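You operate a simulated robot arm through the tools that you are given. There is no shell and no other tool.

Carry out the task below with a simulated robot arm. There is one attempt and no reset: what you move stays moved.

Task
Mix blue and pink dye in the dye trough, one press each, and dye the paper in the yellow clamp.
Fine: use the dye box's dial and green button, blue first, the dial ends on pink; stir out the streaks, park the paddle, stand the clamp on the teal rack; the other clamps and controls stay. Set down upright: what you pick out.

Only the result counts: the job must be done as asked and must still hold three seconds after the hand-in. Knocking over, shifting, dropping, spilling or breaking anything else fails it.

Robot
A 7-joint arm with a fingered hand, fixed in place. Base frame: the origin is on the floor under the middle of its stand, x ahead of it, y to its left, z up; the work surface is at about z = 0.8. Lengths are in m, angles in degrees, forces in N, time in s.
It reaches about 1.085 m from its shoulder. Its first joint turns from -166.0 to 166.0 degrees. Payload 3.7 kg.
Tool frame: the origin (TCP) lies between the finger pads and is the grasp point; the fingertips stand 0.025 m ahead of it; z points along the fingers, y is the line along which they close. The gripper opens to 0.088 m; its body begins 0.029 m behind the TCP. The gripper is a hand of 5 fingers: y runs from the thumb to the fingers, the wrist lies at [-0.013, -0.106, -0.174] in the tool frame, and closing takes about 1.5 s.
Orientation is that of the tool frame in the base frame, as a unit quaternion [x, y, z, w]. With the fingers straight down and the wrist toward the robot, the tool's x, y and z point along [0, 1, 0], [1, 0, 0] and [0, 0, -1] of the base frame.

Tools
- The arm moves only by the tool drive_tool. Its argument "targets" is one flat list of numbers, 6 for each row, row after row: the shift along the tool's x, y, z in m, then the turn, a rotation vector about the tool's x, y, z in degrees. In form: [x, y, z, wx, wy, wz, x, y, z, wx, wy, wz, ...]. A call has 1 to 20 rows; each row is the pose to reach, as a shift and turn from the pose commanded when the call began, along the tool's axes at that moment. "fingers" is the gripper command, from -1 (shut) to 1 (fully open), values between in proportion, set as the call begins (left out, the last holds). Each row takes 0.2 s and may step no farther than 0.05 m and 8.6 degrees from the row before; otherwise, or with a gripper value out of range, the whole call is refused. A pose out of reach is approached as far as the arm can. The call stops where the force on the tool passes 70 N (or 10 N more than at its start, if that is more) or the arm is blocked; 0.2 s more then pass. Each finger travels about 0.108 m/s and halts on what it meets, pressing with about 22 N; the grip force reading is that of the motor and also rises with nothing between the fingers. The clock runs only during rows and for 0.2 s after the last one: add rows that repeat a pose to give the fingers time. It gives the time, the measured TCP pose, the force on the tool (base axes), the opening and the grip force at its end, in the units of the frame above (readings bear some noise), with the torque about the TCP (base axes, N m) and any sound that the robot's microphone picked up.
- Cameras (640 x 400 px; columns grow to the right, rows downward): "scene" is fixed at [0.3995, 0.6494, 1.5742]; the picture's right is [-0.91, -0.42, 0.00], its down [-0.40, 0.87, -0.29] and it looks along [0.12, -0.26, -0.96] (base axes); focal length 214 px, centre (320, 200). "wrist" rides on the gripper at [0.059, -0.079, -0.105] in the tool frame; the picture's right is [-0.73, 0.32, -0.61], its down [-0.62, -0.68, 0.38] and it looks along [-0.29, 0.66, 0.70] (tool axes); focal length 234 px, centre (320, 200). There is no depth. A picture from a camera that has moved, and an enlarged one, comes with that camera's place and axes in the base frame and with its lens.
- capture(camera): a new picture of that camera. No time passes.
- curl_fingers(index, middle, ring, little, thumb_bend, thumb_turn): sets how far each is bent, from 0 (flat) to 1 (curled in); at 0.3 the hand is open as for a grip, at 0.7 the pads meet at the TCP. One left out holds its place. A second passes; each finger stops where it meets its share of the squeeze, and holds until it gets a number again. A gripper value or a shape takes the hand back. It gives what a move gives, with no picture; readings hold the bend of each and the force on index, middle, ring, little, thumb and palm. thumb_turn goes from beside the hand (0) to across from the fingers (1), as for a grip.
- set_grasp(shape): the hand has 5 fingers and takes this shape, open, in about a second: jaw (thumb against the fingers, like two jaws); tri (thumb and two fingers); tip (a fingertip pinch); poke (one finger out to press); point (the index stretched); flat (the hand flat); cup (the hand cupped); fist (a fist). The gripper value then closes the fingers along that shape, each until it touches; the sizes above hold for jaw. It gives what a move gives, with no picture.
- zoom(camera, box): a new picture of the part [left, top, right, bottom] of that camera's present view, enlarged. No time passes.
- finish_job(): hands the job in; it is judged then, once.

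Nothing tells you positions but the pictures and the camera data. Unless the task says otherwise, let go and move clear before handing in.

The tools are called after "Request:" by a JSON object that holds its "fn" and its "kwargs". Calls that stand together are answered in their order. drive_tool: Moves the arm, as the interface text tells. Its arguments: {"type":"object","properties":{"targets":{"type":"array","items":{"type":"number"}},"fingers":{"type":"number"}},"required":["targets"]} The other tools are called the same way: set_grasp (shape) gives the hand a shape; curl_fingers (index, middle, ring, little, thumb_bend, thumb_turn) moves the fingers one by one; capture (camera) takes a picture; zoom (camera, box) takes an enlarged picture of a part of a camera's view; finish_job () hands the job in.

At the start:

```text
time: 0.0
ee_pos: [0.5103, 0.2288, 1.2]
tcp_rot: [0.707, 0.707, 0.001, -0.001]
wrist_force: [-0.1, -0.3, 0.3]
ft_torque: [0.03, 0.0, 0.0]
finger_gap: 0.088
gripper_force: 0.0
shape: jaw
bend: [0.3, 0.3, 0.3, 0.3, 0.3, 0.98]
finger forces: [0.0, 0.1, 0.0, 0.0, 0.1, 0.0]
```

scene: 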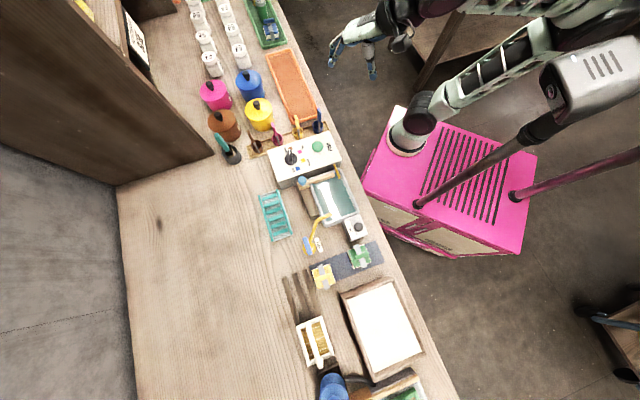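
wrist: 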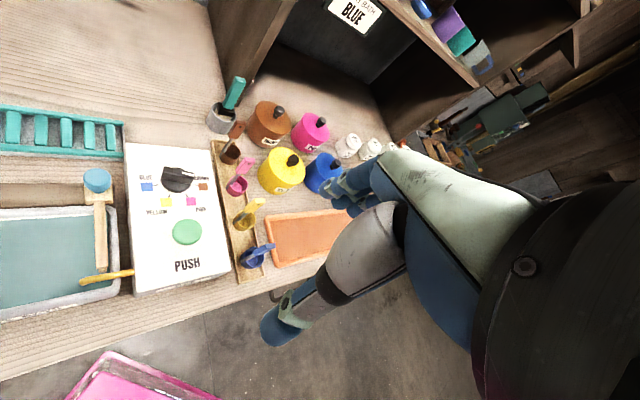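

I see a bench with a white dye box (dial and green button), a trough beside it, a paddle, a teal rack, and yellow and green clamps. I'll look closer before moving.

Request:
{"fn": "zoom", "kwargs": {"camera": "scene", "box": [240, 110, 400, 210]}}

Request:
{"fn": "zoom", "kwargs": {"camera": "scene", "box": [240, 180, 400, 280]}}

Request:
{"fn": "zoom", "kwargs": {"camera": "wrist", "box": [0, 80, 280, 330]}}

Request:
{"fn": "zoom", "kwargs": {"camera": "scene", "box": [260, 260, 440, 400]}}

```text
4.00 times, centred on (320, 160) of scene
camera zoom: at [0.3995, 0.6494, 1.5742], right [-0.91, -0.42, 0.0], down [-0.4, 0.87, -0.29], along [0.12, -0.26, -0.96], focal length 858 px, centre (320, 360)
```

zoom: 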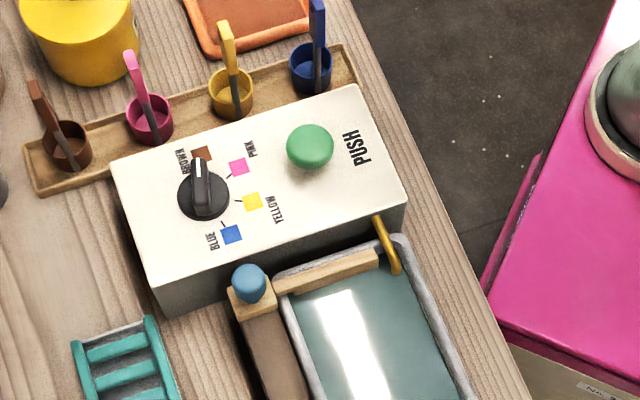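

```text
4.00 times, centred on (320, 230) of scene
camera zoom: at [0.3995, 0.6494, 1.5742], right [-0.91, -0.42, 0.0], down [-0.4, 0.87, -0.29], along [0.12, -0.26, -0.96], focal length 858 px, centre (320, 80)
```

zoom: 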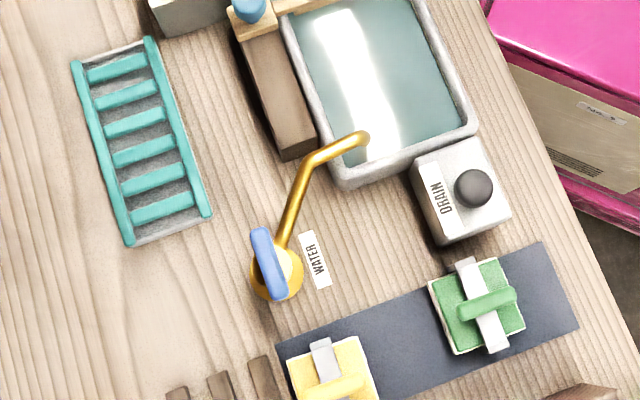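

```text
1.60 times, centred on (140, 205) of wrist
camera zoom: at [0.4319, 0.2873, 1.3066], right [0.32, -0.73, 0.61], down [-0.68, -0.62, -0.38], along [0.66, -0.29, -0.7], focal length 375 px, centre (608, 192)
```

zoom: 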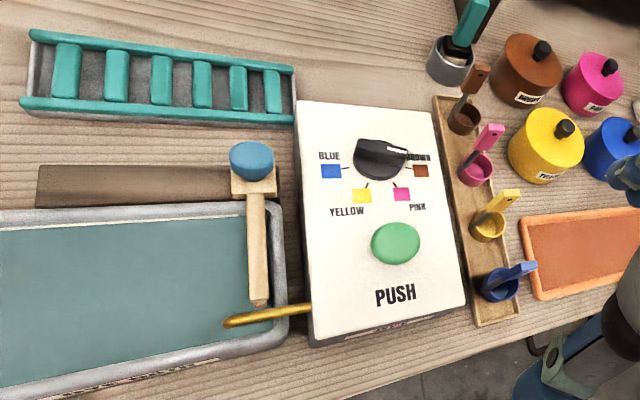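

```text
2.86 times, centred on (350, 330) of scene
camera zoom: at [0.3995, 0.6494, 1.5742], right [-0.91, -0.42, 0.0], down [-0.4, 0.87, -0.29], along [0.12, -0.26, -0.96], focal length 613 px, centre (234, -171)
```

zoom: 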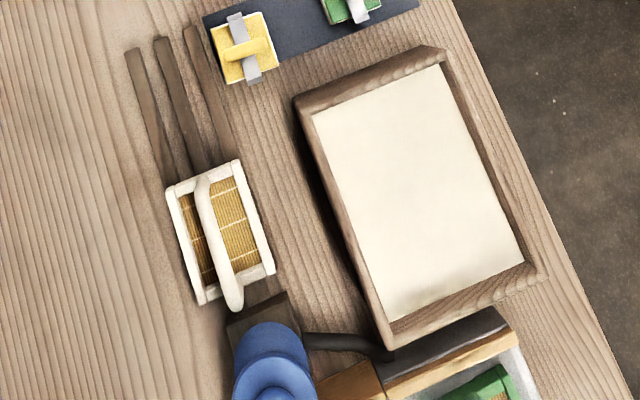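

The bench sits about 45° to the base frame. The box is near (0.60, 0.34), the trough near (0.45, 0.42), the rack near (0.61, 0.56) and the yellow clamp near (0.38, 0.67). I'll turn the hand square to the bench for a better view.

Request:
{"fn": "drive_tool", "kwargs": {"targets": [0.012, -0.025, 0.008, 0, 0, -7.5, 0.024, -0.05, 0.016, 0, 0, -15, 0.035, -0.075, 0.025, 0, 0, -22.5, 0.047, -0.1, 0.033, 0, 0, -30, 0.058, -0.125, 0.042, 0, 0, -37.5, 0.07, -0.15, 0.05, 0, 0, -45]}}

Request:
{"fn": "capture", "kwargs": {"camera": "wrist"}}

Request:
{"fn": "capture", "kwargs": {"camera": "scene"}}

```text
time: 1.4
ee_pos: [0.3596, 0.3018, 1.1527]
tcp_rot: [0.381, 0.924, 0.0, 0.0]
wrist_force: [0.3, 0.1, -0.1]
ft_torque: [-0.01, -0.02, -0.02]
finger_gap: 0.0876
gripper_force: 0.2
shape: jaw
bend: [0.3, 0.3, 0.3, 0.3, 0.3, 0.98]
finger forces: [0.1, 0.0, 0.0, 0.1, 0.1, 0.0]
```

```text
taken
camera wrist: at [0.2625, 0.2863, 1.2586], right [0.74, -0.28, 0.61], down [-0.04, -0.92, -0.38], along [0.67, 0.26, -0.7], focal length 234 px, centre (320, 200)
```

wrist: 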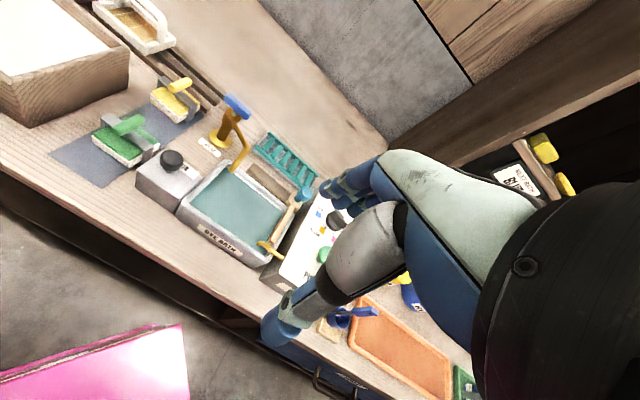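

```text
taken
```

scene: 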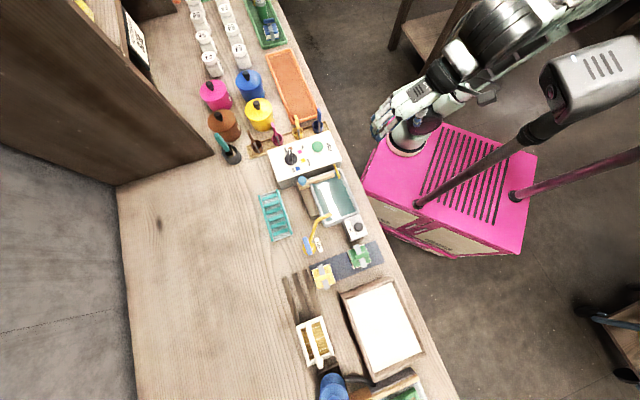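

Now I can see the trough, paddle, tap, drain and clamps from the side, so I'll enlarge those.

Request:
{"fn": "zoom", "kwargs": {"camera": "wrist", "box": [160, 80, 360, 300]}}

Request:
{"fn": "zoom", "kwargs": {"camera": "wrist", "box": [40, 50, 240, 190]}}

Request:
{"fn": "zoom", "kwargs": {"camera": "wrist", "box": [230, 170, 350, 280]}}

```text
1.82 times, centred on (260, 190) of wrist
camera zoom: at [0.2625, 0.2863, 1.2586], right [0.74, -0.28, 0.61], down [-0.04, -0.92, -0.38], along [0.67, 0.26, -0.7], focal length 426 px, centre (429, 218)
```

zoom: 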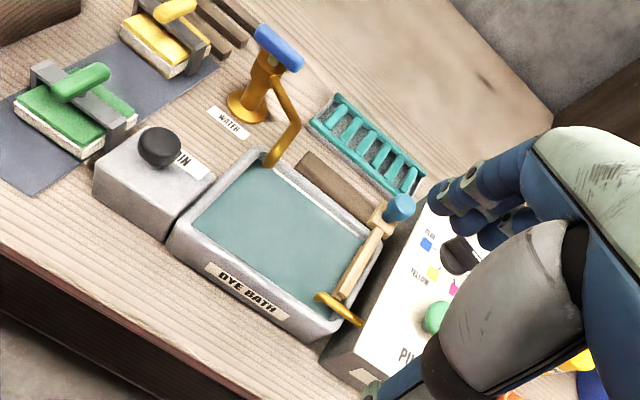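

```text
2.86 times, centred on (140, 120) of wrist
camera zoom: at [0.2625, 0.2863, 1.2586], right [0.74, -0.28, 0.61], down [-0.04, -0.92, -0.38], along [0.67, 0.26, -0.7], focal length 669 px, centre (834, 429)
```

zoom: 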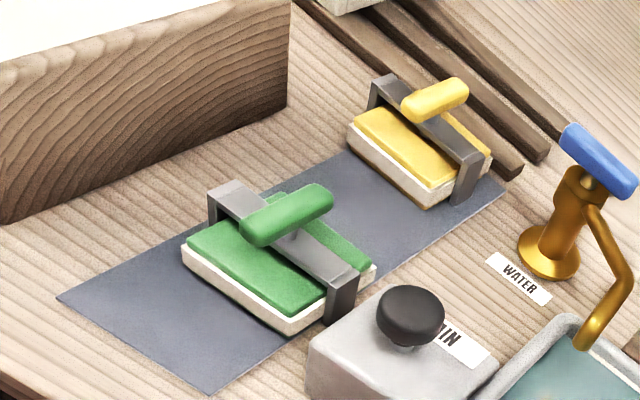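

```text
3.64 times, centred on (290, 225) of wrist
camera zoom: at [0.2625, 0.2863, 1.2586], right [0.74, -0.28, 0.61], down [-0.04, -0.92, -0.38], along [0.67, 0.26, -0.7], focal length 852 px, centre (429, 109)
```

zoom: 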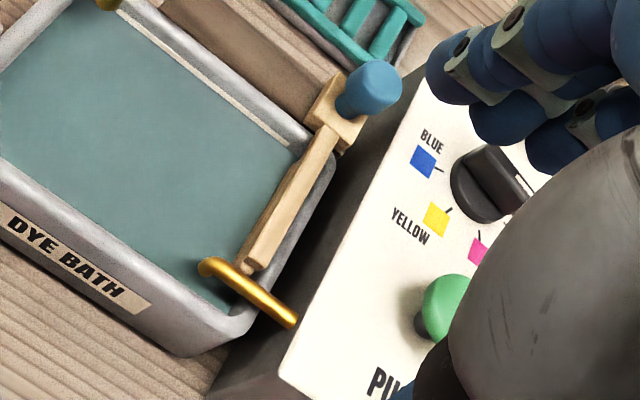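

The paddle looks like a knobbed slider on the rail behind the trough, and the dial points at brown. The dial is near (0.641, 0.370, 0.90). I'll bring the wrist camera nearer to it before touching anything.

Request:
{"fn": "drive_tool", "kwargs": {"targets": [-0.035, 0.02, 0.014, 0, 0, 2.1, -0.07, 0.04, 0.028, 0, 0, 4.3, -0.105, 0.06, 0.043, 0, 0, 6.4, -0.14, 0.08, 0.057, 0, 0, 8.6, -0.175, 0.1, 0.071, 0, 0, 10.7, -0.21, 0.12, 0.086, 0, 0, 12.8, -0.245, 0.14, 0.1, 0, 0, 15]}}

Request:
{"fn": "capture", "kwargs": {"camera": "wrist"}}

Request:
{"fn": "zoom", "kwargs": {"camera": "scene", "box": [240, 80, 420, 200]}}

```text
time: 3.0
ee_pos: [0.6358, 0.2231, 1.0511]
tcp_rot: [0.5, 0.866, -0.001, 0.001]
wrist_force: [0.3, 0.1, 0.6]
ft_torque: [0.01, -0.04, -0.01]
finger_gap: 0.0878
gripper_force: 0.1
shape: jaw
bend: [0.3, 0.3, 0.3, 0.3, 0.3, 0.98]
finger forces: [0.0, 0.0, 0.0, 0.0, 0.0, 0.0]
```

```text
taken
camera wrist: at [0.5375, 0.2349, 1.1576], right [0.64, -0.47, 0.61], down [-0.28, -0.88, -0.38], along [0.71, 0.08, -0.7], focal length 234 px, centre (320, 200)
```

wrist: 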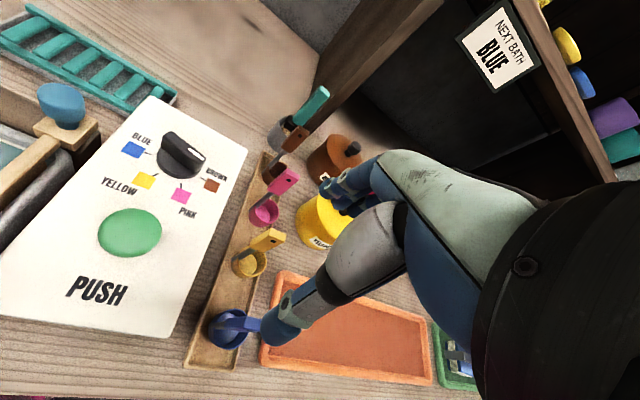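

```text
3.33 times, centred on (330, 140) of scene
camera zoom: at [0.3995, 0.6494, 1.5742], right [-0.91, -0.42, 0.0], down [-0.4, 0.87, -0.29], along [0.12, -0.26, -0.96], focal length 715 px, centre (287, 400)
```

zoom: 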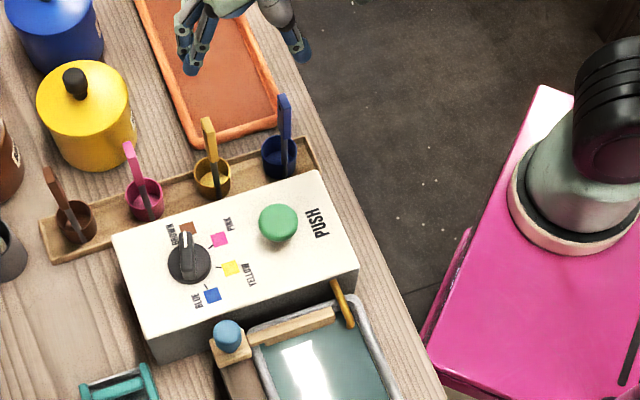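

Request:
{"fn": "zoom", "kwargs": {"camera": "wrist", "box": [0, 60, 260, 330]}}

Request:
{"fn": "zoom", "kwargs": {"camera": "wrist", "box": [110, 110, 240, 220]}}

```text
1.48 times, centred on (130, 195) of wrist
camera zoom: at [0.5375, 0.2349, 1.1576], right [0.64, -0.47, 0.61], down [-0.28, -0.88, -0.38], along [0.71, 0.08, -0.7], focal length 347 px, centre (602, 207)
```

zoom: 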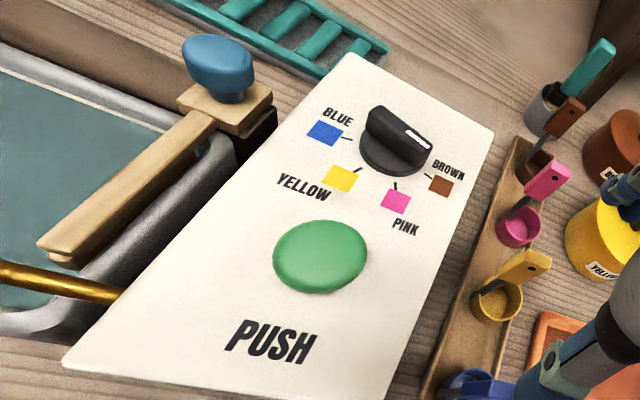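

```text
3.64 times, centred on (175, 165) of wrist
camera zoom: at [0.5375, 0.2349, 1.1576], right [0.64, -0.47, 0.61], down [-0.28, -0.88, -0.38], along [0.71, 0.08, -0.7], focal length 852 px, centre (847, 327)
```

zoom: 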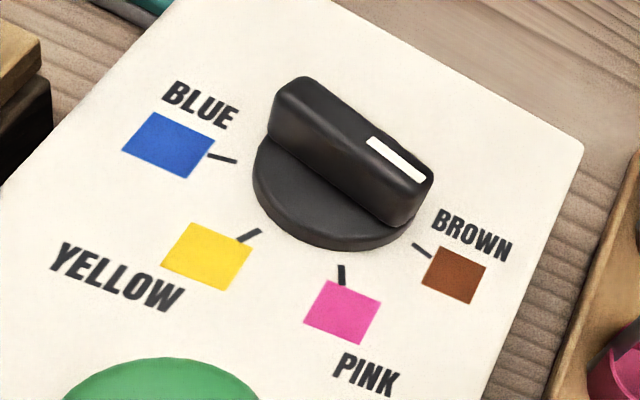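

The dial ridge is about (0.640, 0.372, 0.915) and the button top about (0.569, 0.302, 0.92). I'll move above the dial, shape a fingertip pinch and check how it looks.

Request:
{"fn": "drive_tool", "kwargs": {"targets": [0.032, 0.02, -0.008, 0, 0, 0, 0.064, 0.039, -0.015, 0, 0, 0, 0.096, 0.058, -0.022, 0, 0, 0, 0.127, 0.078, -0.03, 0, 0, 0]}}

Request:
{"fn": "set_grasp", "kwargs": {"shape": "tip"}}

Request:
{"fn": "capture", "kwargs": {"camera": "wrist"}}

Request:
{"fn": "zoom", "kwargs": {"camera": "scene", "box": [240, 90, 380, 200]}}

```text
time: 4.0
ee_pos: [0.6355, 0.3746, 1.0814]
tcp_rot: [0.5, 0.866, 0.0, 0.0]
wrist_force: [0.6, -0.2, -0.2]
ft_torque: [-0.01, -0.01, -0.01]
finger_gap: 0.0873
gripper_force: 0.1
shape: jaw
bend: [0.3, 0.3, 0.3, 0.3, 0.3, 0.98]
finger forces: [0.0, 0.1, 0.0, 0.0, 0.1, 0.0]
```

```text
time: 4.9
ee_pos: [0.6344, 0.3741, 1.0814]
tcp_rot: [0.5, 0.866, 0.0, 0.0]
wrist_force: [0.4, 0.7, 0.8]
ft_torque: [-0.04, 0.01, 0.02]
finger_gap: 0.088
gripper_force: 0.1
shape: tip
bend: [0.3, 0.98, 0.99, 0.99, 0.3, 0.98]
finger forces: [0.0, 0.0, 0.0, 0.0, 0.0, 0.0]
```

```text
taken
camera wrist: at [0.5366, 0.3842, 1.1875], right [0.64, -0.47, 0.61], down [-0.28, -0.88, -0.38], along [0.71, 0.08, -0.7], focal length 234 px, centre (320, 200)
```

wrist: 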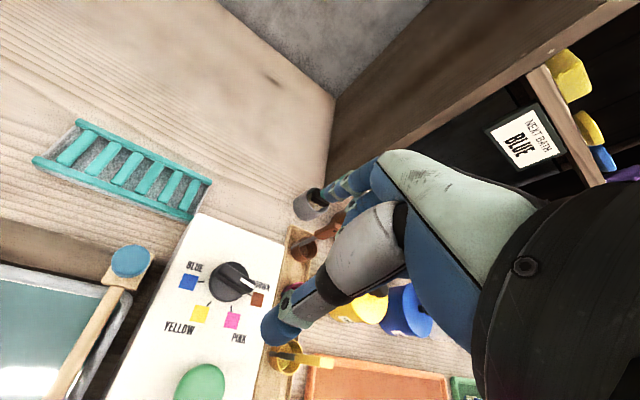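

```text
3.64 times, centred on (310, 145) of scene
camera zoom: at [0.3995, 0.6494, 1.5742], right [-0.91, -0.42, 0.0], down [-0.4, 0.87, -0.29], along [0.12, -0.26, -0.96], focal length 780 px, centre (356, 400)
```

zoom: 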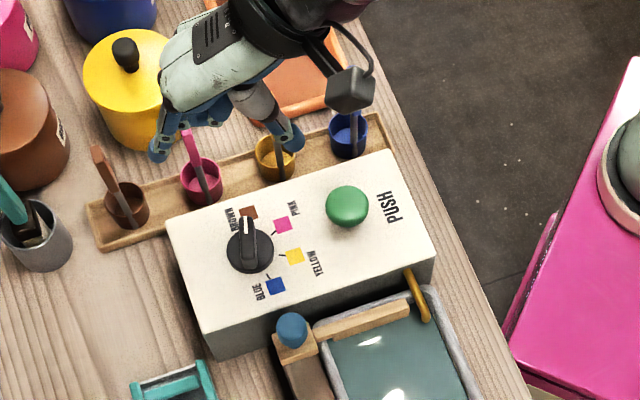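

The pinch lines up over the dial. I'll test how far the hand can turn about the vertical at this safe height before gripping.

Request:
{"fn": "drive_tool", "kwargs": {"targets": [0, 0, 0, 0, 0, 8.4, 0, 0, 0, 0, 0, 16.8, 0, 0, 0, 0, 0, 25.2, 0, 0, 0, 0, 0, 33.6, 0, 0, 0, 0, 0, 42, 0, 0, 0, 0, 0, 50.4, 0, 0, 0, 0, 0, 58.8, 0, 0, 0, 0, 0, 67.2, 0, 0, 0, 0, 0, 75]}}

Request:
{"fn": "capture", "kwargs": {"camera": "scene"}}

```text
time: 6.9
ee_pos: [0.6381, 0.3736, 1.082]
tcp_rot: [0.924, 0.382, 0.0, -0.001]
wrist_force: [1.0, 0.7, 0.1]
ft_torque: [-0.03, 0.01, -0.01]
finger_gap: 0.088
gripper_force: 0.0
shape: tip
bend: [0.3, 0.98, 0.99, 0.99, 0.3, 0.98]
finger forces: [0.0, 0.0, 0.0, 0.0, 0.0, 0.0]
```

```text
taken
```

scene: 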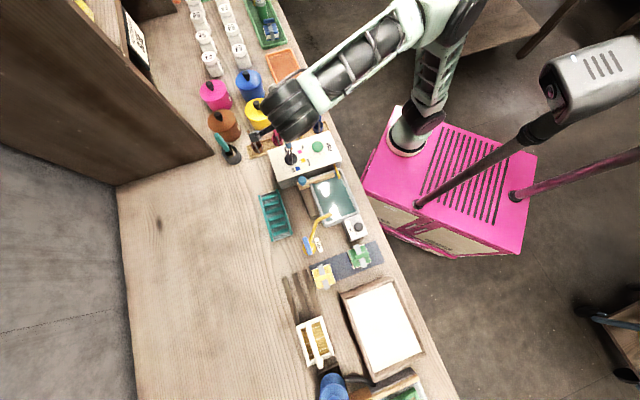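

Request:
{"fn": "drive_tool", "kwargs": {"targets": [0, 0, 0, 0, 0, 8.4, 0, 0, 0, 0, 0, 16.8, 0, 0, 0, 0, 0, 25.2, 0, 0, 0, 0, 0, 33.6, 0, 0, 0, 0, 0, 42, 0, 0, 0, 0, 0, 50.4, 0, 0, 0, 0, 0, 58.8, 0, 0, 0, 0, 0, 67.2, 0, 0, 0, 0, 0, 75]}}

Request:
{"fn": "capture", "kwargs": {"camera": "scene"}}

Request:
{"fn": "capture", "kwargs": {"camera": "wrist"}}

```text
time: 8.9
ee_pos: [0.6138, 0.3547, 1.0727]
tcp_rot: [0.997, -0.076, -0.008, -0.029]
wrist_force: [-0.7, 1.3, -1.7]
ft_torque: [-0.16, -0.04, -0.02]
finger_gap: 0.088
gripper_force: 0.0
shape: tip
bend: [0.3, 0.98, 0.99, 0.99, 0.3, 0.98]
finger forces: [0.0, 0.0, 0.1, 0.1, 0.0, 0.1]
out of reach, approached as far as the arm can: row 6, 7, 8, 9
```

```text
taken
```

scene: 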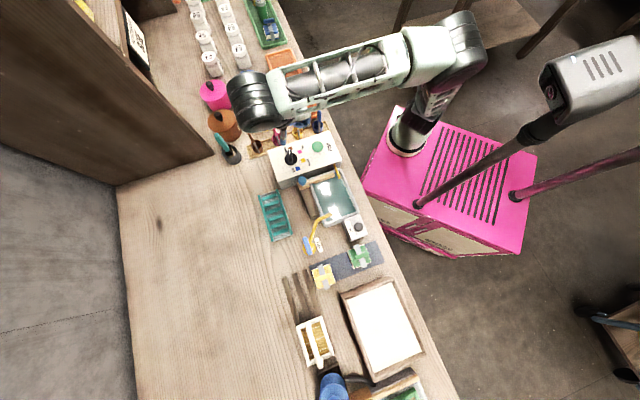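

```text
taken
camera wrist: at [0.6847, 0.4158, 1.1818], right [-0.76, -0.24, 0.6], down [-0.52, 0.79, -0.33], along [-0.4, -0.56, -0.73], focal length 234 px, centre (320, 200)
```

wrist: 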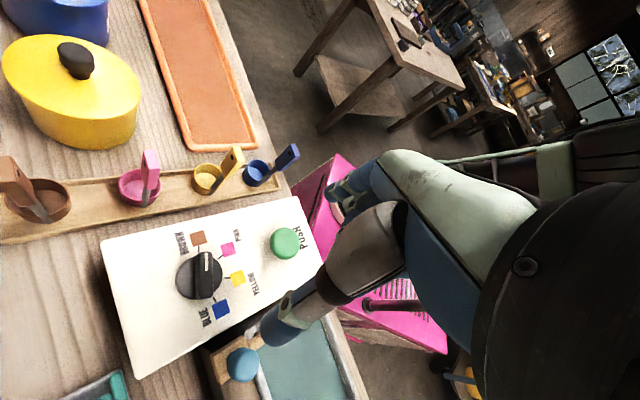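

Turning clockwise stops near −90°, so I'd need to regrasp partway. I'll turn back and test the other direction.

Request:
{"fn": "drive_tool", "kwargs": {"targets": [0, 0, 0, 0, 0, -8.4, 0, 0, 0, 0, 0, -16.8, 0, 0, 0, 0, 0, -25.2, 0, 0, 0, 0, 0, -33.6, 0, 0, 0, 0, 0, -42, 0, 0, 0, 0, 0, -50.4, 0, 0, 0, 0, 0, -58.8, 0, 0, 0, 0, 0, -67.2, 0, 0, 0, 0, 0, -75, 0, 0, 0, 0, 0, -83.4, 0, 0, 0, 0, 0, -91.8, 0, 0, 0, 0, 0, -100.2, 0, 0, 0, 0, 0, -108.6, 0, 0, 0, 0, 0, -117, 0, 0, 0, 0, 0, -125.4, 0, 0, 0, 0, 0, -133.8, 0, 0, 0, 0, 0, -142, 0, 0, 0, 0, 0, -150]}}

```text
time: 12.7
ee_pos: [0.6131, 0.352, 1.0733]
tcp_rot: [0.332, 0.943, 0.027, -0.016]
wrist_force: [0.0, -0.2, 0.1]
ft_torque: [0.03, -0.01, -0.03]
finger_gap: 0.0883
gripper_force: 0.1
shape: tip
bend: [0.3, 0.98, 0.99, 0.99, 0.3, 0.98]
finger forces: [0.1, 0.1, 0.0, 0.1, 0.0, 0.0]
```

Request:
{"fn": "drive_tool", "kwargs": {"targets": [-0.0082, 0.0328, -0.0061, 2.31, -2.76, 0, -0.0082, 0.0328, -0.0061, 2.31, -2.76, 0]}}

```text
time: 13.3
ee_pos: [0.6416, 0.3698, 1.0821]
tcp_rot: [0.333, 0.943, 0.0, -0.001]
wrist_force: [-0.4, 0.5, -0.2]
ft_torque: [0.0, 0.0, 0.02]
finger_gap: 0.0882
gripper_force: 0.1
shape: tip
bend: [0.3, 0.98, 0.99, 0.99, 0.3, 0.98]
finger forces: [0.0, 0.1, 0.1, 0.0, 0.0, 0.1]
```

Request:
{"fn": "drive_tool", "kwargs": {"targets": [0, 0, 0, 0, 0, -8.4, 0, 0, 0, 0, 0, -16.8, 0, 0, 0, 0, 0, -25.2, 0, 0, 0, 0, 0, -33.6, 0, 0, 0, 0, 0, -42, 0, 0, 0, 0, 0, -50.4, 0, 0, 0, 0, 0, -58.8, 0, 0, 0, 0, 0, -67.2, 0, 0, 0, 0, 0, -75, 0, 0, 0, 0, 0, -83.4, 0, 0, 0, 0, 0, -91.8, 0, 0, 0, 0, 0, -100.2, 0, 0, 0, 0, 0, -108.6]}}

Request:
{"fn": "capture", "kwargs": {"camera": "scene"}}

Request:
{"fn": "capture", "kwargs": {"camera": "wrist"}}

```text
time: 16.1
ee_pos: [0.6407, 0.3718, 1.0793]
tcp_rot: [-0.572, 0.82, 0.0, 0.0]
wrist_force: [0.0, -0.4, 0.1]
ft_torque: [0.04, -0.02, -0.01]
finger_gap: 0.0878
gripper_force: 0.0
shape: tip
bend: [0.3, 0.98, 0.99, 0.99, 0.3, 0.98]
finger forces: [0.0, 0.0, 0.0, 0.1, 0.0, 0.1]
```

```text
taken
```

scene: 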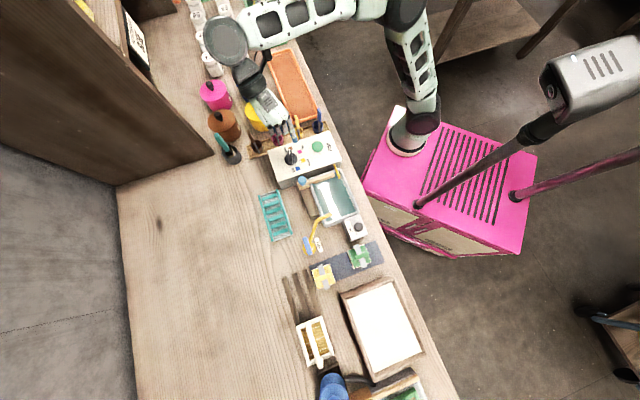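

```text
taken
camera wrist: at [0.694, 0.2887, 1.1863], right [-0.05, 0.79, 0.61], down [0.86, 0.35, -0.38], along [-0.52, 0.5, -0.7], focal length 234 px, centre (320, 200)
```

wrist: 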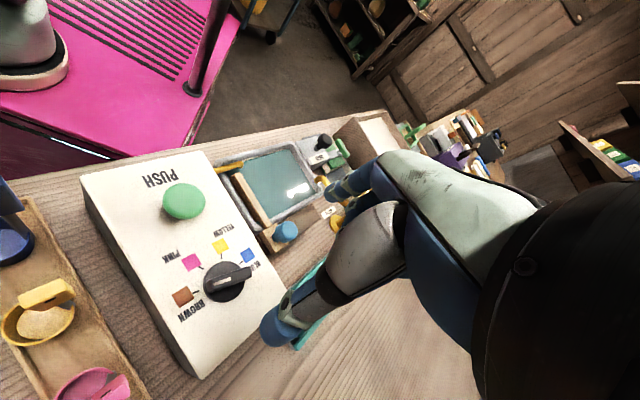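

Request:
{"fn": "zoom", "kwargs": {"camera": "wrist", "box": [150, 200, 290, 330]}}

```text
3.08 times, centred on (220, 265) of wrist
camera zoom: at [0.694, 0.2887, 1.1863], right [-0.05, 0.79, 0.61], down [0.86, 0.35, -0.38], along [-0.52, 0.5, -0.7], focal length 720 px, centre (628, 0)
```

zoom: 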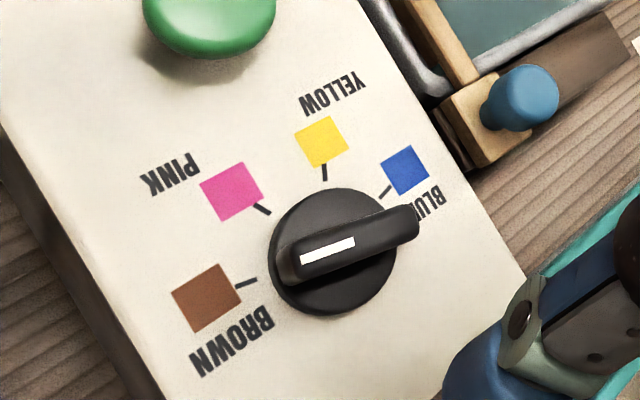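

The reachable turn is about −88° to 160°, which is enough with one regrasp. I'll look closely at the hand to learn where the tip pinch meets.

Request:
{"fn": "zoom", "kwargs": {"camera": "wrist", "box": [240, 130, 420, 360]}}

Request:
{"fn": "drive_tool", "kwargs": {"targets": [0, 0, 0, 0, 0, 0, 0, 0, 0, 0, 0, 0, 0, 0, 0, 0, 0, 0, 0, 0, 0, 0, 0, 0, 0, 0, 0, 0, 0, 0], "fingers": -0.7}}

Request:
{"fn": "zoom", "kwargs": {"camera": "wrist", "box": [240, 130, 420, 360]}}

```text
1.74 times, centred on (330, 245) of wrist
camera zoom: at [0.694, 0.2887, 1.1863], right [-0.05, 0.79, 0.61], down [0.86, 0.35, -0.38], along [-0.52, 0.5, -0.7], focal length 407 px, centre (303, 122)
```

zoom: 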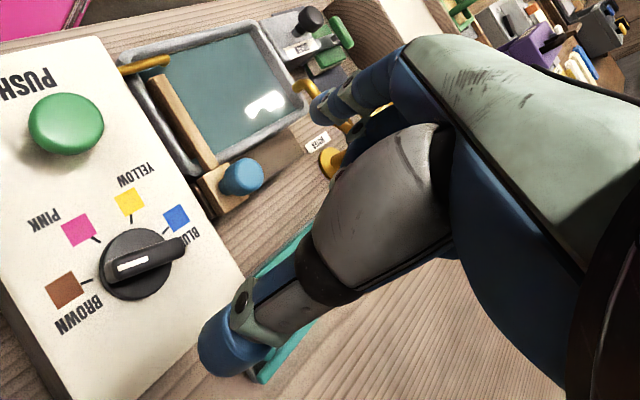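

```text
time: 17.3
ee_pos: [0.6394, 0.3721, 1.0804]
tcp_rot: [-0.571, 0.821, 0.0, 0.0]
wrist_force: [0.3, 0.1, -0.1]
ft_torque: [0.02, 0.0, -0.02]
finger_gap: 0.0137
gripper_force: 0.1
shape: tip
bend: [0.72, 0.98, 0.99, 0.99, 0.74, 1.0]
finger forces: [0.0, 0.0, 0.0, 0.0, 0.0, 0.0]
```

```text
1.74 times, centred on (330, 245) of wrist
camera zoom: at [0.6939, 0.2889, 1.186], right [-0.05, 0.79, 0.61], down [0.86, 0.35, -0.38], along [-0.52, 0.5, -0.7], focal length 407 px, centre (303, 122)
```

zoom: 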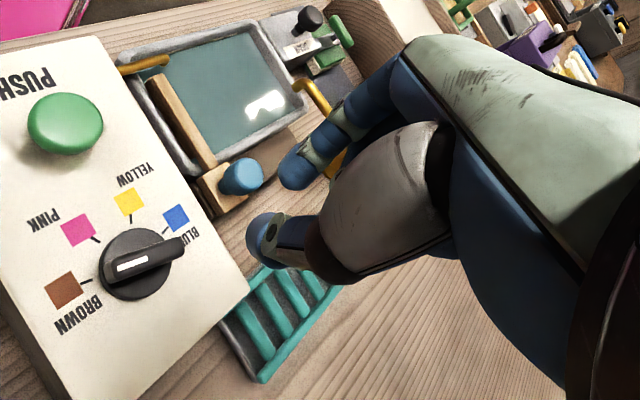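

The closed pinch meets at the TCP axis with tips 25 mm ahead, as expected. Next I'll turn to about 31° (across the ridge), half open, and come down partway above the dial.

Request:
{"fn": "drive_tool", "kwargs": {"targets": [0, 0, 0, 0, 0, 8, 0, 0, 0, 0, 0, 16, 0, 0, 0, 0, 0, 24, 0, 0, 0, 0, 0, 32, 0, 0, 0, 0, 0, 40, 0, 0, 0, 0, 0, 48, 0, 0, 0, 0, 0, 56, 0, 0, 0, 0, 0, 64, 0, 0, 0, 0, 0, 72, 0, 0, 0, 0, 0, 80, 0, 0, 0, 0, 0, 88, 0, 0, 0, 0, 0, 96, 0, 0, 0, 0, 0, 104, 0, 0, 0, 0, 0, 112, 0, 0, 0, 0, 0, 120, 0, 0, 0, 0, 0, 128.5], "fingers": 0}}

Request:
{"fn": "drive_tool", "kwargs": {"targets": [0, 0, 0.04, 0, 0, 0, 0, 0, 0.08, 0, 0, 0, 0, 0, 0.12, 0, 0, 0, 0, 0, 0.12, 0, 0, 0]}}

Request:
{"fn": "capture", "kwargs": {"camera": "wrist"}}

Request:
{"fn": "zoom", "kwargs": {"camera": "scene", "box": [240, 100, 360, 190]}}

```text
time: 20.7
ee_pos: [0.6406, 0.3718, 1.0806]
tcp_rot: [0.491, 0.871, 0.001, 0.0]
wrist_force: [0.4, -0.2, 0.9]
ft_torque: [0.02, 0.02, -0.01]
finger_gap: 0.0436
gripper_force: 0.0
shape: tip
bend: [0.73, 0.98, 0.99, 0.99, 0.7, 1.0]
finger forces: [0.0, 0.0, 0.1, 0.0, 0.0, 0.0]
```

```text
time: 21.7
ee_pos: [0.6429, 0.3726, 0.9582]
tcp_rot: [0.491, 0.871, 0.0, 0.0]
wrist_force: [-0.4, 0.4, -1.0]
ft_torque: [0.03, -0.01, 0.02]
finger_gap: 0.0435
gripper_force: 0.0
shape: tip
bend: [0.73, 0.98, 0.99, 0.99, 0.7, 1.0]
finger forces: [0.0, 0.1, 0.0, 0.0, 0.1, 0.1]
```

```text
taken
camera wrist: at [0.5452, 0.381, 1.065], right [0.65, -0.45, 0.61], down [-0.26, -0.89, -0.38], along [0.71, 0.09, -0.7], focal length 234 px, centre (320, 200)
```

wrist: 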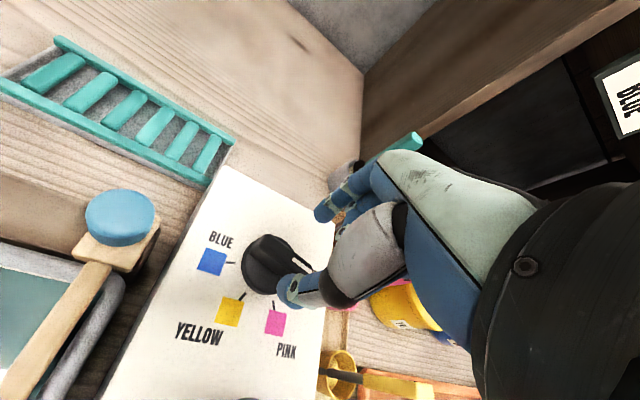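

```text
4.44 times, centred on (300, 145) of scene
camera zoom: at [0.3995, 0.6494, 1.5742], right [-0.91, -0.42, 0.0], down [-0.4, 0.87, -0.29], along [0.12, -0.26, -0.96], focal length 953 px, centre (409, 444)
```

zoom: 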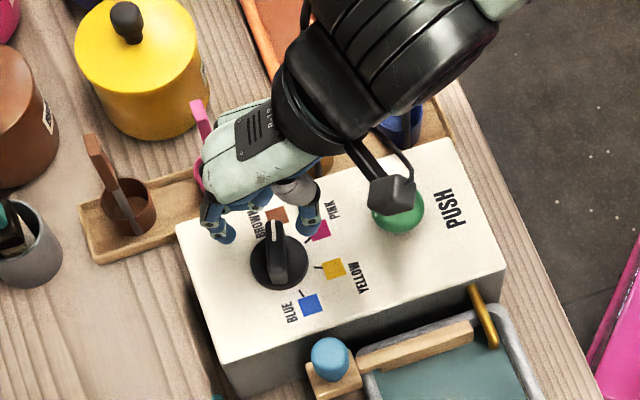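

Request:
{"fn": "zoom", "kwargs": {"camera": "wrist", "box": [220, 180, 360, 320]}}

```text
2.86 times, centred on (290, 250) of wrist
camera zoom: at [0.5452, 0.381, 1.065], right [0.65, -0.45, 0.61], down [-0.26, -0.89, -0.38], along [0.71, 0.09, -0.7], focal length 669 px, centre (406, 57)
```

zoom: 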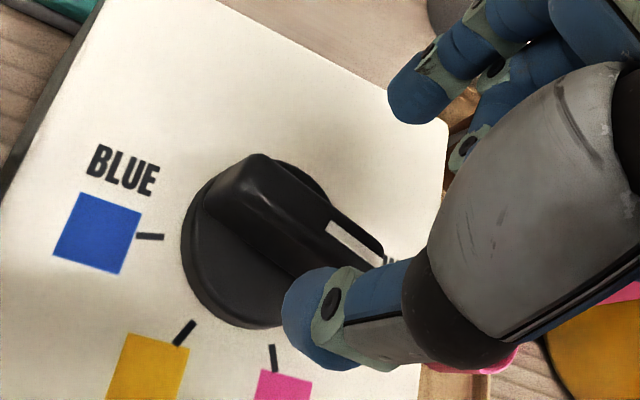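

The dial sits midway between thumb and index. I'll lower slowly so the tips straddle the ridge.

Request:
{"fn": "drive_tool", "kwargs": {"targets": [0, 0, 0.01, 0, 0, 0, 0, 0, 0.02, 0, 0, 0, 0, 0, 0.03, 0, 0, 0, 0, 0, 0.036, 0, 0, 0, 0, 0, 0.04, 0, 0, 0]}}

Request:
{"fn": "zoom", "kwargs": {"camera": "wrist", "box": [220, 180, 360, 320]}}

Request:
{"fn": "zoom", "kwargs": {"camera": "scene", "box": [260, 120, 340, 180]}}

```text
time: 22.9
ee_pos: [0.6416, 0.3736, 0.9215]
tcp_rot: [0.492, 0.871, 0.001, 0.0]
wrist_force: [0.4, -0.4, -0.2]
ft_torque: [-0.03, 0.01, -0.01]
finger_gap: 0.0438
gripper_force: 0.2
shape: tip
bend: [0.73, 0.98, 0.99, 0.99, 0.7, 1.0]
finger forces: [0.0, 0.0, 0.0, 0.0, 0.0, 0.1]
```

```text
2.86 times, centred on (290, 250) of wrist
camera zoom: at [0.5431, 0.3813, 1.0275], right [0.65, -0.45, 0.61], down [-0.26, -0.89, -0.38], along [0.71, 0.09, -0.7], focal length 669 px, centre (406, 57)
```

zoom: 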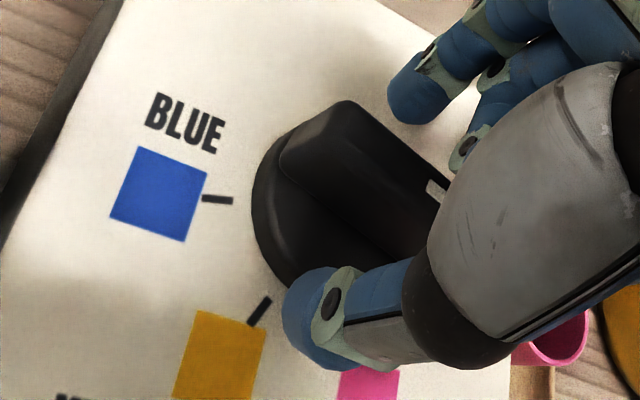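

```text
6.67 times, centred on (300, 150) of scene
camera zoom: at [0.3995, 0.6494, 1.5742], right [-0.91, -0.42, 0.0], down [-0.4, 0.87, -0.29], along [0.12, -0.26, -0.96], focal length 1430 px, centre (453, 533)
```

zoom: 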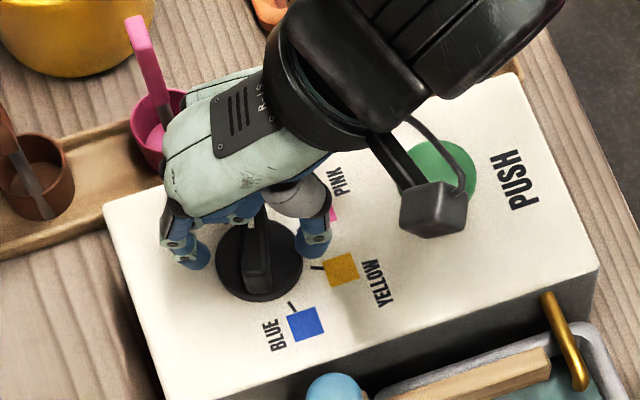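

The tips straddle the ridge with no contact. I'll close the pinch now.

Request:
{"fn": "drive_tool", "kwargs": {"targets": [0, 0, 0, 0, 0, 0, 0, 0, 0, 0, 0, 0, 0, 0, 0, 0, 0, 0, 0, 0, 0, 0, 0, 0, 0, 0, 0, 0, 0, 0], "fingers": -1}}

Request:
{"fn": "zoom", "kwargs": {"camera": "scene", "box": [260, 120, 340, 180]}}

Request:
{"fn": "zoom", "kwargs": {"camera": "wrist", "box": [220, 180, 360, 320]}}

```text
time: 24.1
ee_pos: [0.6417, 0.3718, 0.921]
tcp_rot: [0.492, 0.871, 0.0, 0.001]
wrist_force: [0.2, -0.8, -2.7]
ft_torque: [0.01, -0.02, -0.01]
finger_gap: 0.0087
gripper_force: 22.5
shape: tip
bend: [0.67, 1.0, 1.0, 1.0, 0.74, 1.0]
finger forces: [19.7, 0.0, 0.1, 0.1, 19.5, 0.0]
```

```text
6.67 times, centred on (300, 150) of scene
camera zoom: at [0.3995, 0.6494, 1.5742], right [-0.91, -0.42, 0.0], down [-0.4, 0.87, -0.29], along [0.12, -0.26, -0.96], focal length 1430 px, centre (453, 533)
```

zoom: 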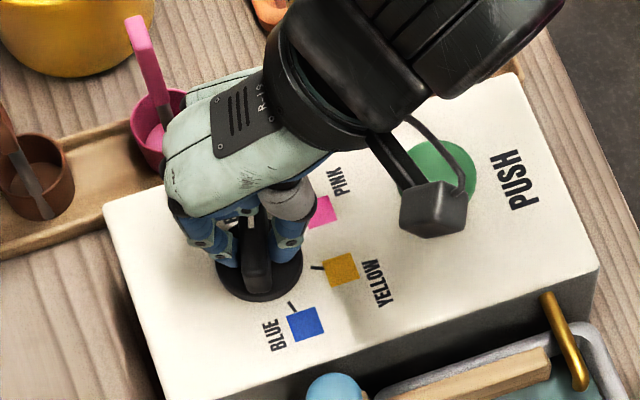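

```text
2.86 times, centred on (290, 250) of wrist
camera zoom: at [0.5431, 0.3813, 1.0274], right [0.65, -0.45, 0.61], down [-0.26, -0.89, -0.38], along [0.71, 0.09, -0.7], focal length 669 px, centre (406, 57)
```

zoom: 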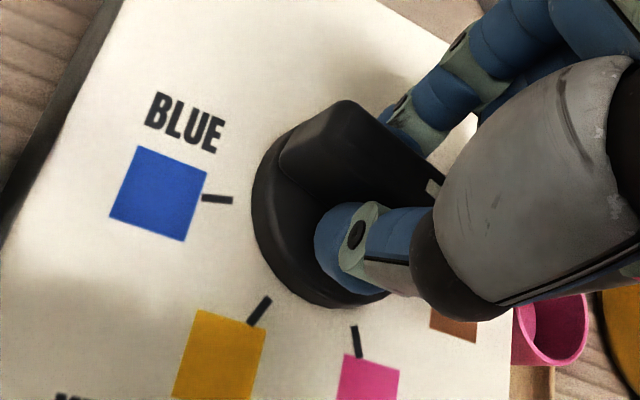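

The ridge is gripped by about 20 N each side. I'll turn it clockwise by 50° and watch for clicks.

Request:
{"fn": "drive_tool", "kwargs": {"targets": [0, 0, 0, 0, 0, 6, 0, 0, 0, 0, 0, 12, 0, 0, 0, 0, 0, 18, 0, 0, 0, 0, 0, 24, 0, 0, 0, 0, 0, 30, 0, 0, 0, 0, 0, 36, 0, 0, 0, 0, 0, 43, 0, 0, 0, 0, 0, 50, 0, 0, 0, 0, 0, 50]}}

Request:
{"fn": "zoom", "kwargs": {"camera": "scene", "box": [260, 120, 340, 180]}}

Request:
{"fn": "capture", "kwargs": {"camera": "wrist"}}

```text
time: 26.1
ee_pos: [0.6408, 0.3702, 0.9206]
tcp_rot: [0.814, 0.582, 0.0, 0.0]
wrist_force: [8.9, 4.8, 6.1]
ft_torque: [0.08, -0.27, 0.02]
finger_gap: 0.0084
gripper_force: 22.7
shape: tip
bend: [0.67, 1.0, 1.0, 1.0, 0.74, 1.0]
finger forces: [30.3, 0.1, 0.0, 0.0, 19.0, 0.0]
```

```text
6.67 times, centred on (300, 150) of scene
camera zoom: at [0.3995, 0.6494, 1.5742], right [-0.91, -0.42, 0.0], down [-0.4, 0.87, -0.29], along [0.12, -0.26, -0.96], focal length 1430 px, centre (453, 533)
```

zoom: 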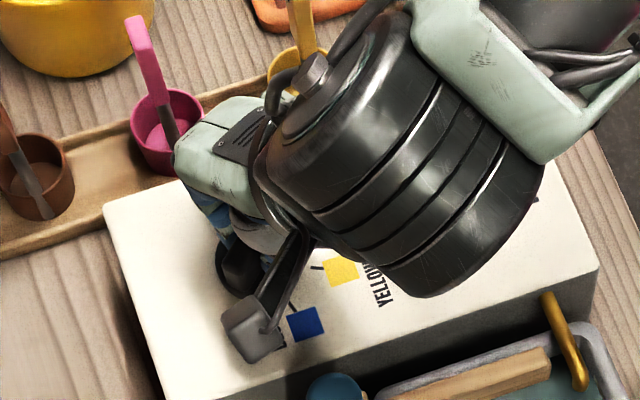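

```text
taken
camera wrist: at [0.5851, 0.4522, 1.0269], right [0.07, -0.79, 0.61], down [-0.85, -0.37, -0.38], along [0.53, -0.49, -0.7], focal length 234 px, centre (320, 200)
```

wrist: 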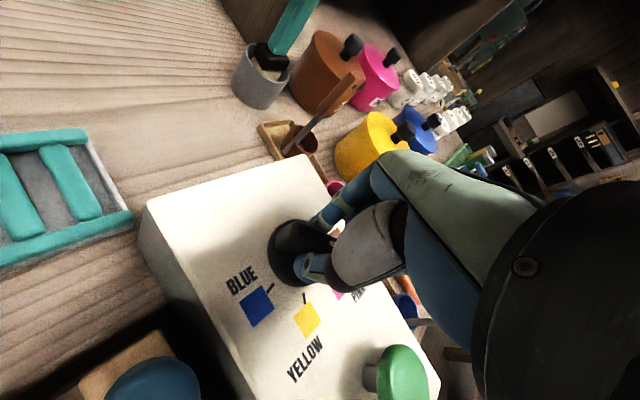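

Request:
{"fn": "zoom", "kwargs": {"camera": "wrist", "box": [210, 190, 370, 330]}}

```text
2.86 times, centred on (290, 260) of wrist
camera zoom: at [0.5851, 0.4522, 1.0269], right [0.07, -0.79, 0.61], down [-0.85, -0.37, -0.38], along [0.53, -0.49, -0.7], focal length 669 px, centre (406, 29)
```

zoom: 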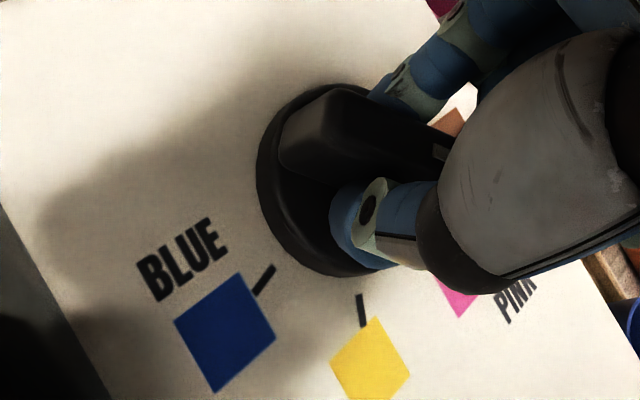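

The ridge follows with a little lag. I'll keep turning toward yellow.

Request:
{"fn": "drive_tool", "kwargs": {"targets": [0, 0, 0, 0, 0, 6, 0, 0, 0, 0, 0, 12, 0, 0, 0, 0, 0, 18, 0, 0, 0, 0, 0, 24, 0, 0, 0, 0, 0, 30, 0, 0, 0, 0, 0, 36, 0, 0, 0, 0, 0, 43, 0, 0, 0, 0, 0, 50, 0, 0, 0, 0, 0, 50]}}

Request:
{"fn": "zoom", "kwargs": {"camera": "wrist", "box": [210, 190, 370, 330]}}

```text
time: 28.1
ee_pos: [0.6411, 0.3713, 0.9211]
tcp_rot: [0.983, 0.183, 0.0, 0.0]
wrist_force: [9.5, -5.4, 9.3]
ft_torque: [-0.19, -0.26, -0.03]
finger_gap: 0.0087
gripper_force: 22.2
shape: tip
bend: [0.66, 1.0, 1.0, 1.0, 0.74, 1.0]
finger forces: [36.2, 0.0, 0.0, 0.1, 18.5, 0.0]
```

```text
2.86 times, centred on (290, 260) of wrist
camera zoom: at [0.6669, 0.4652, 1.0268], right [-0.56, -0.56, 0.61], down [-0.83, 0.41, -0.38], along [-0.03, -0.72, -0.7], focal length 669 px, centre (406, 29)
```

zoom: 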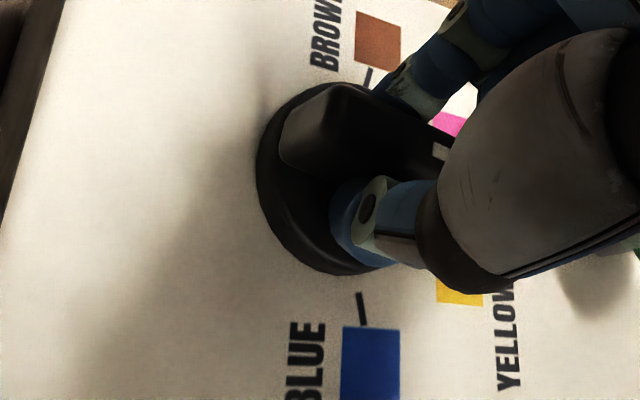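

Request:
{"fn": "drive_tool", "kwargs": {"targets": [0, 0, 0, 0, 0, 5, 0, 0, 0, 0, 0, 10, 0, 0, 0, 0, 0, 15, 0, 0, 0, 0, 0, 15]}}

Request:
{"fn": "zoom", "kwargs": {"camera": "wrist", "box": [210, 190, 370, 330]}}

```text
time: 29.1
ee_pos: [0.6399, 0.3704, 0.9218]
tcp_rot: [0.999, 0.053, 0.0, 0.0]
wrist_force: [6.9, -7.0, 8.3]
ft_torque: [-0.23, -0.16, 0.03]
finger_gap: 0.0087
gripper_force: 22.2
shape: tip
bend: [0.66, 1.0, 1.0, 1.0, 0.74, 1.0]
finger forces: [35.7, 0.0, 0.0, 0.0, 18.8, 0.0]
```

```text
2.86 times, centred on (290, 260) of wrist
camera zoom: at [0.6903, 0.455, 1.027], right [-0.69, -0.4, 0.61], down [-0.69, 0.61, -0.38], along [-0.22, -0.68, -0.7], focal length 669 px, centre (406, 29)
```

zoom: 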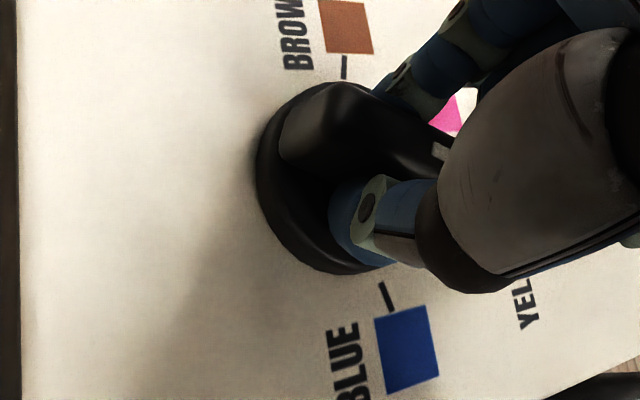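

The pointer should now be near yellow. I'll release, lift and check.

Request:
{"fn": "drive_tool", "kwargs": {"targets": [0, 0, 0, 0, 0, 0, 0, 0, 0, 0, 0, 0, 0, 0, 0, 0, 0, 0, 0, 0, 0, 0, 0, 0], "fingers": 0}}

Request:
{"fn": "drive_tool", "kwargs": {"targets": [0, 0, -0.03, 0, 0, 0, 0, 0, -0.07, 0, 0, 0, 0, 0, -0.11, 0, 0, 0, 0, 0, -0.15, 0, 0, 0]}}

Request:
{"fn": "capture", "kwargs": {"camera": "wrist"}}

```text
time: 30.1
ee_pos: [0.6407, 0.371, 0.9199]
tcp_rot: [0.999, 0.054, 0.0, 0.0]
wrist_force: [-0.5, 0.7, 1.4]
ft_torque: [-0.05, 0.0, -0.01]
finger_gap: 0.0437
gripper_force: 0.1
shape: tip
bend: [0.73, 0.98, 0.99, 0.99, 0.7, 1.0]
finger forces: [0.1, 0.0, 0.0, 0.0, 0.0, 0.1]
```

```text
time: 31.1
ee_pos: [0.639, 0.3701, 1.0742]
tcp_rot: [0.999, 0.054, 0.0, 0.001]
wrist_force: [0.6, 0.2, 0.0]
ft_torque: [0.02, 0.02, 0.01]
finger_gap: 0.0437
gripper_force: 0.1
shape: tip
bend: [0.73, 0.98, 0.99, 0.99, 0.7, 1.0]
finger forces: [0.1, 0.1, 0.0, 0.1, 0.0, 0.0]
```

```text
taken
camera wrist: at [0.6893, 0.454, 1.1785], right [-0.69, -0.4, 0.61], down [-0.69, 0.61, -0.38], along [-0.22, -0.69, -0.7], focal length 234 px, centre (320, 200)
```

wrist: 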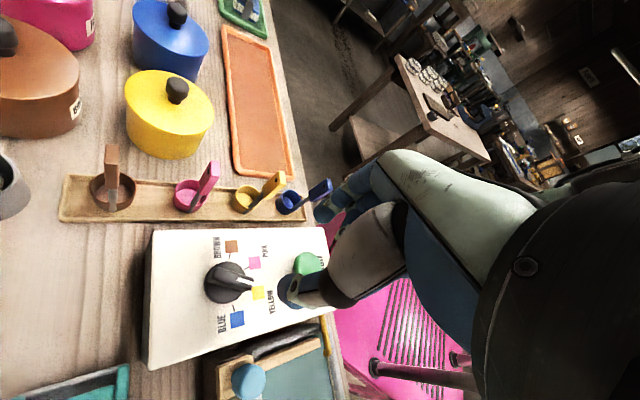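

Dial is on yellow. I'll swing the hand round to 110°, regrip and take it on to blue.

Request:
{"fn": "drive_tool", "kwargs": {"targets": [0, 0, 0, 0, 0, -8.4, 0, 0, 0, 0, 0, -16.8, 0, 0, 0, 0, 0, -25.2, 0, 0, 0, 0, 0, -33.6, 0, 0, 0, 0, 0, -42, 0, 0, 0, 0, 0, -50.4, 0, 0, 0, 0, 0, -58.8, 0, 0, 0, 0, 0, -67.2, 0, 0, 0, 0, 0, -75.6, 0, 0, 0, 0, 0, -84, 0, 0, 0, 0, 0, -92.4, 0, 0, 0, 0, 0, -100]}}

Request:
{"fn": "drive_tool", "kwargs": {"targets": [0, 0, 0, 0, 0, -8.4, 0, 0, 0, 0, 0, -16.8, 0, 0, 0, 0, 0, -25.2, 0, 0, 0, 0, 0, -33.6, 0, 0, 0, 0, 0, -42, 0, 0, 0, 0, 0, -50.4, 0, 0, 0, 0, 0, -58.8, 0, 0, 0, 0, 0, -67.2, 0, 0, 0, 0, 0, -75.6, 0, 0, 0, 0, 0, -84, 0, 0, 0, 0, 0, -92.4, 0, 0, 0, 0, 0, -94]}}

Request:
{"fn": "capture", "kwargs": {"camera": "wrist"}}

Request:
{"fn": "zoom", "kwargs": {"camera": "scene", "box": [240, 100, 360, 190]}}

```text
time: 33.7
ee_pos: [0.6408, 0.3719, 1.0711]
tcp_rot: [0.6, 0.8, -0.001, 0.0]
wrist_force: [-0.1, 0.1, -0.1]
ft_torque: [-0.01, -0.02, -0.02]
finger_gap: 0.0437
gripper_force: 0.1
shape: tip
bend: [0.73, 0.98, 0.99, 0.99, 0.7, 1.0]
finger forces: [0.0, 0.1, 0.1, 0.0, 0.1, 0.0]
```

```text
time: 36.3
ee_pos: [0.6412, 0.3723, 1.0708]
tcp_rot: [-0.177, 0.984, 0.0, 0.0]
wrist_force: [0.3, 1.0, 0.9]
ft_torque: [-0.01, -0.02, 0.0]
finger_gap: 0.0435
gripper_force: 0.0
shape: tip
bend: [0.73, 0.98, 0.99, 0.99, 0.7, 1.0]
finger forces: [0.1, 0.0, 0.1, 0.0, 0.0, 0.0]
```

```text
taken
camera wrist: at [0.613, 0.2764, 1.176], right [0.57, 0.55, 0.61], down [0.82, -0.42, -0.38], along [0.04, 0.72, -0.7], focal length 234 px, centre (320, 200)
```

wrist: 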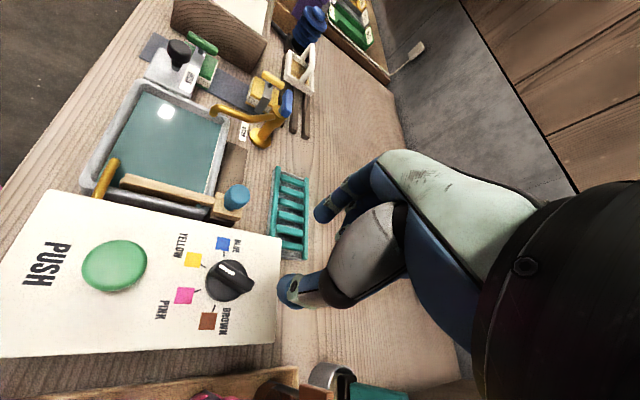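

```text
4.44 times, centred on (300, 145) of scene
camera zoom: at [0.3995, 0.6494, 1.5742], right [-0.91, -0.42, 0.0], down [-0.4, 0.87, -0.29], along [0.12, -0.26, -0.96], focal length 953 px, centre (409, 444)
```

zoom: 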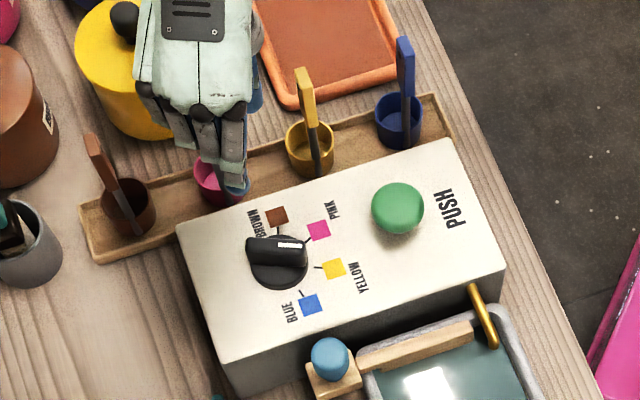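

Request:
{"fn": "zoom", "kwargs": {"camera": "wrist", "box": [150, 220, 290, 340]}}

```text
3.33 times, centred on (220, 280) of wrist
camera zoom: at [0.613, 0.2764, 1.176], right [0.57, 0.55, 0.61], down [0.82, -0.42, -0.38], along [0.04, 0.72, -0.7], focal length 781 px, centre (653, -67)
```

zoom: 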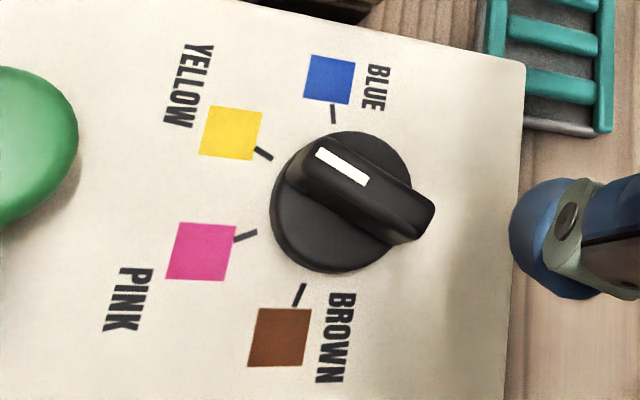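

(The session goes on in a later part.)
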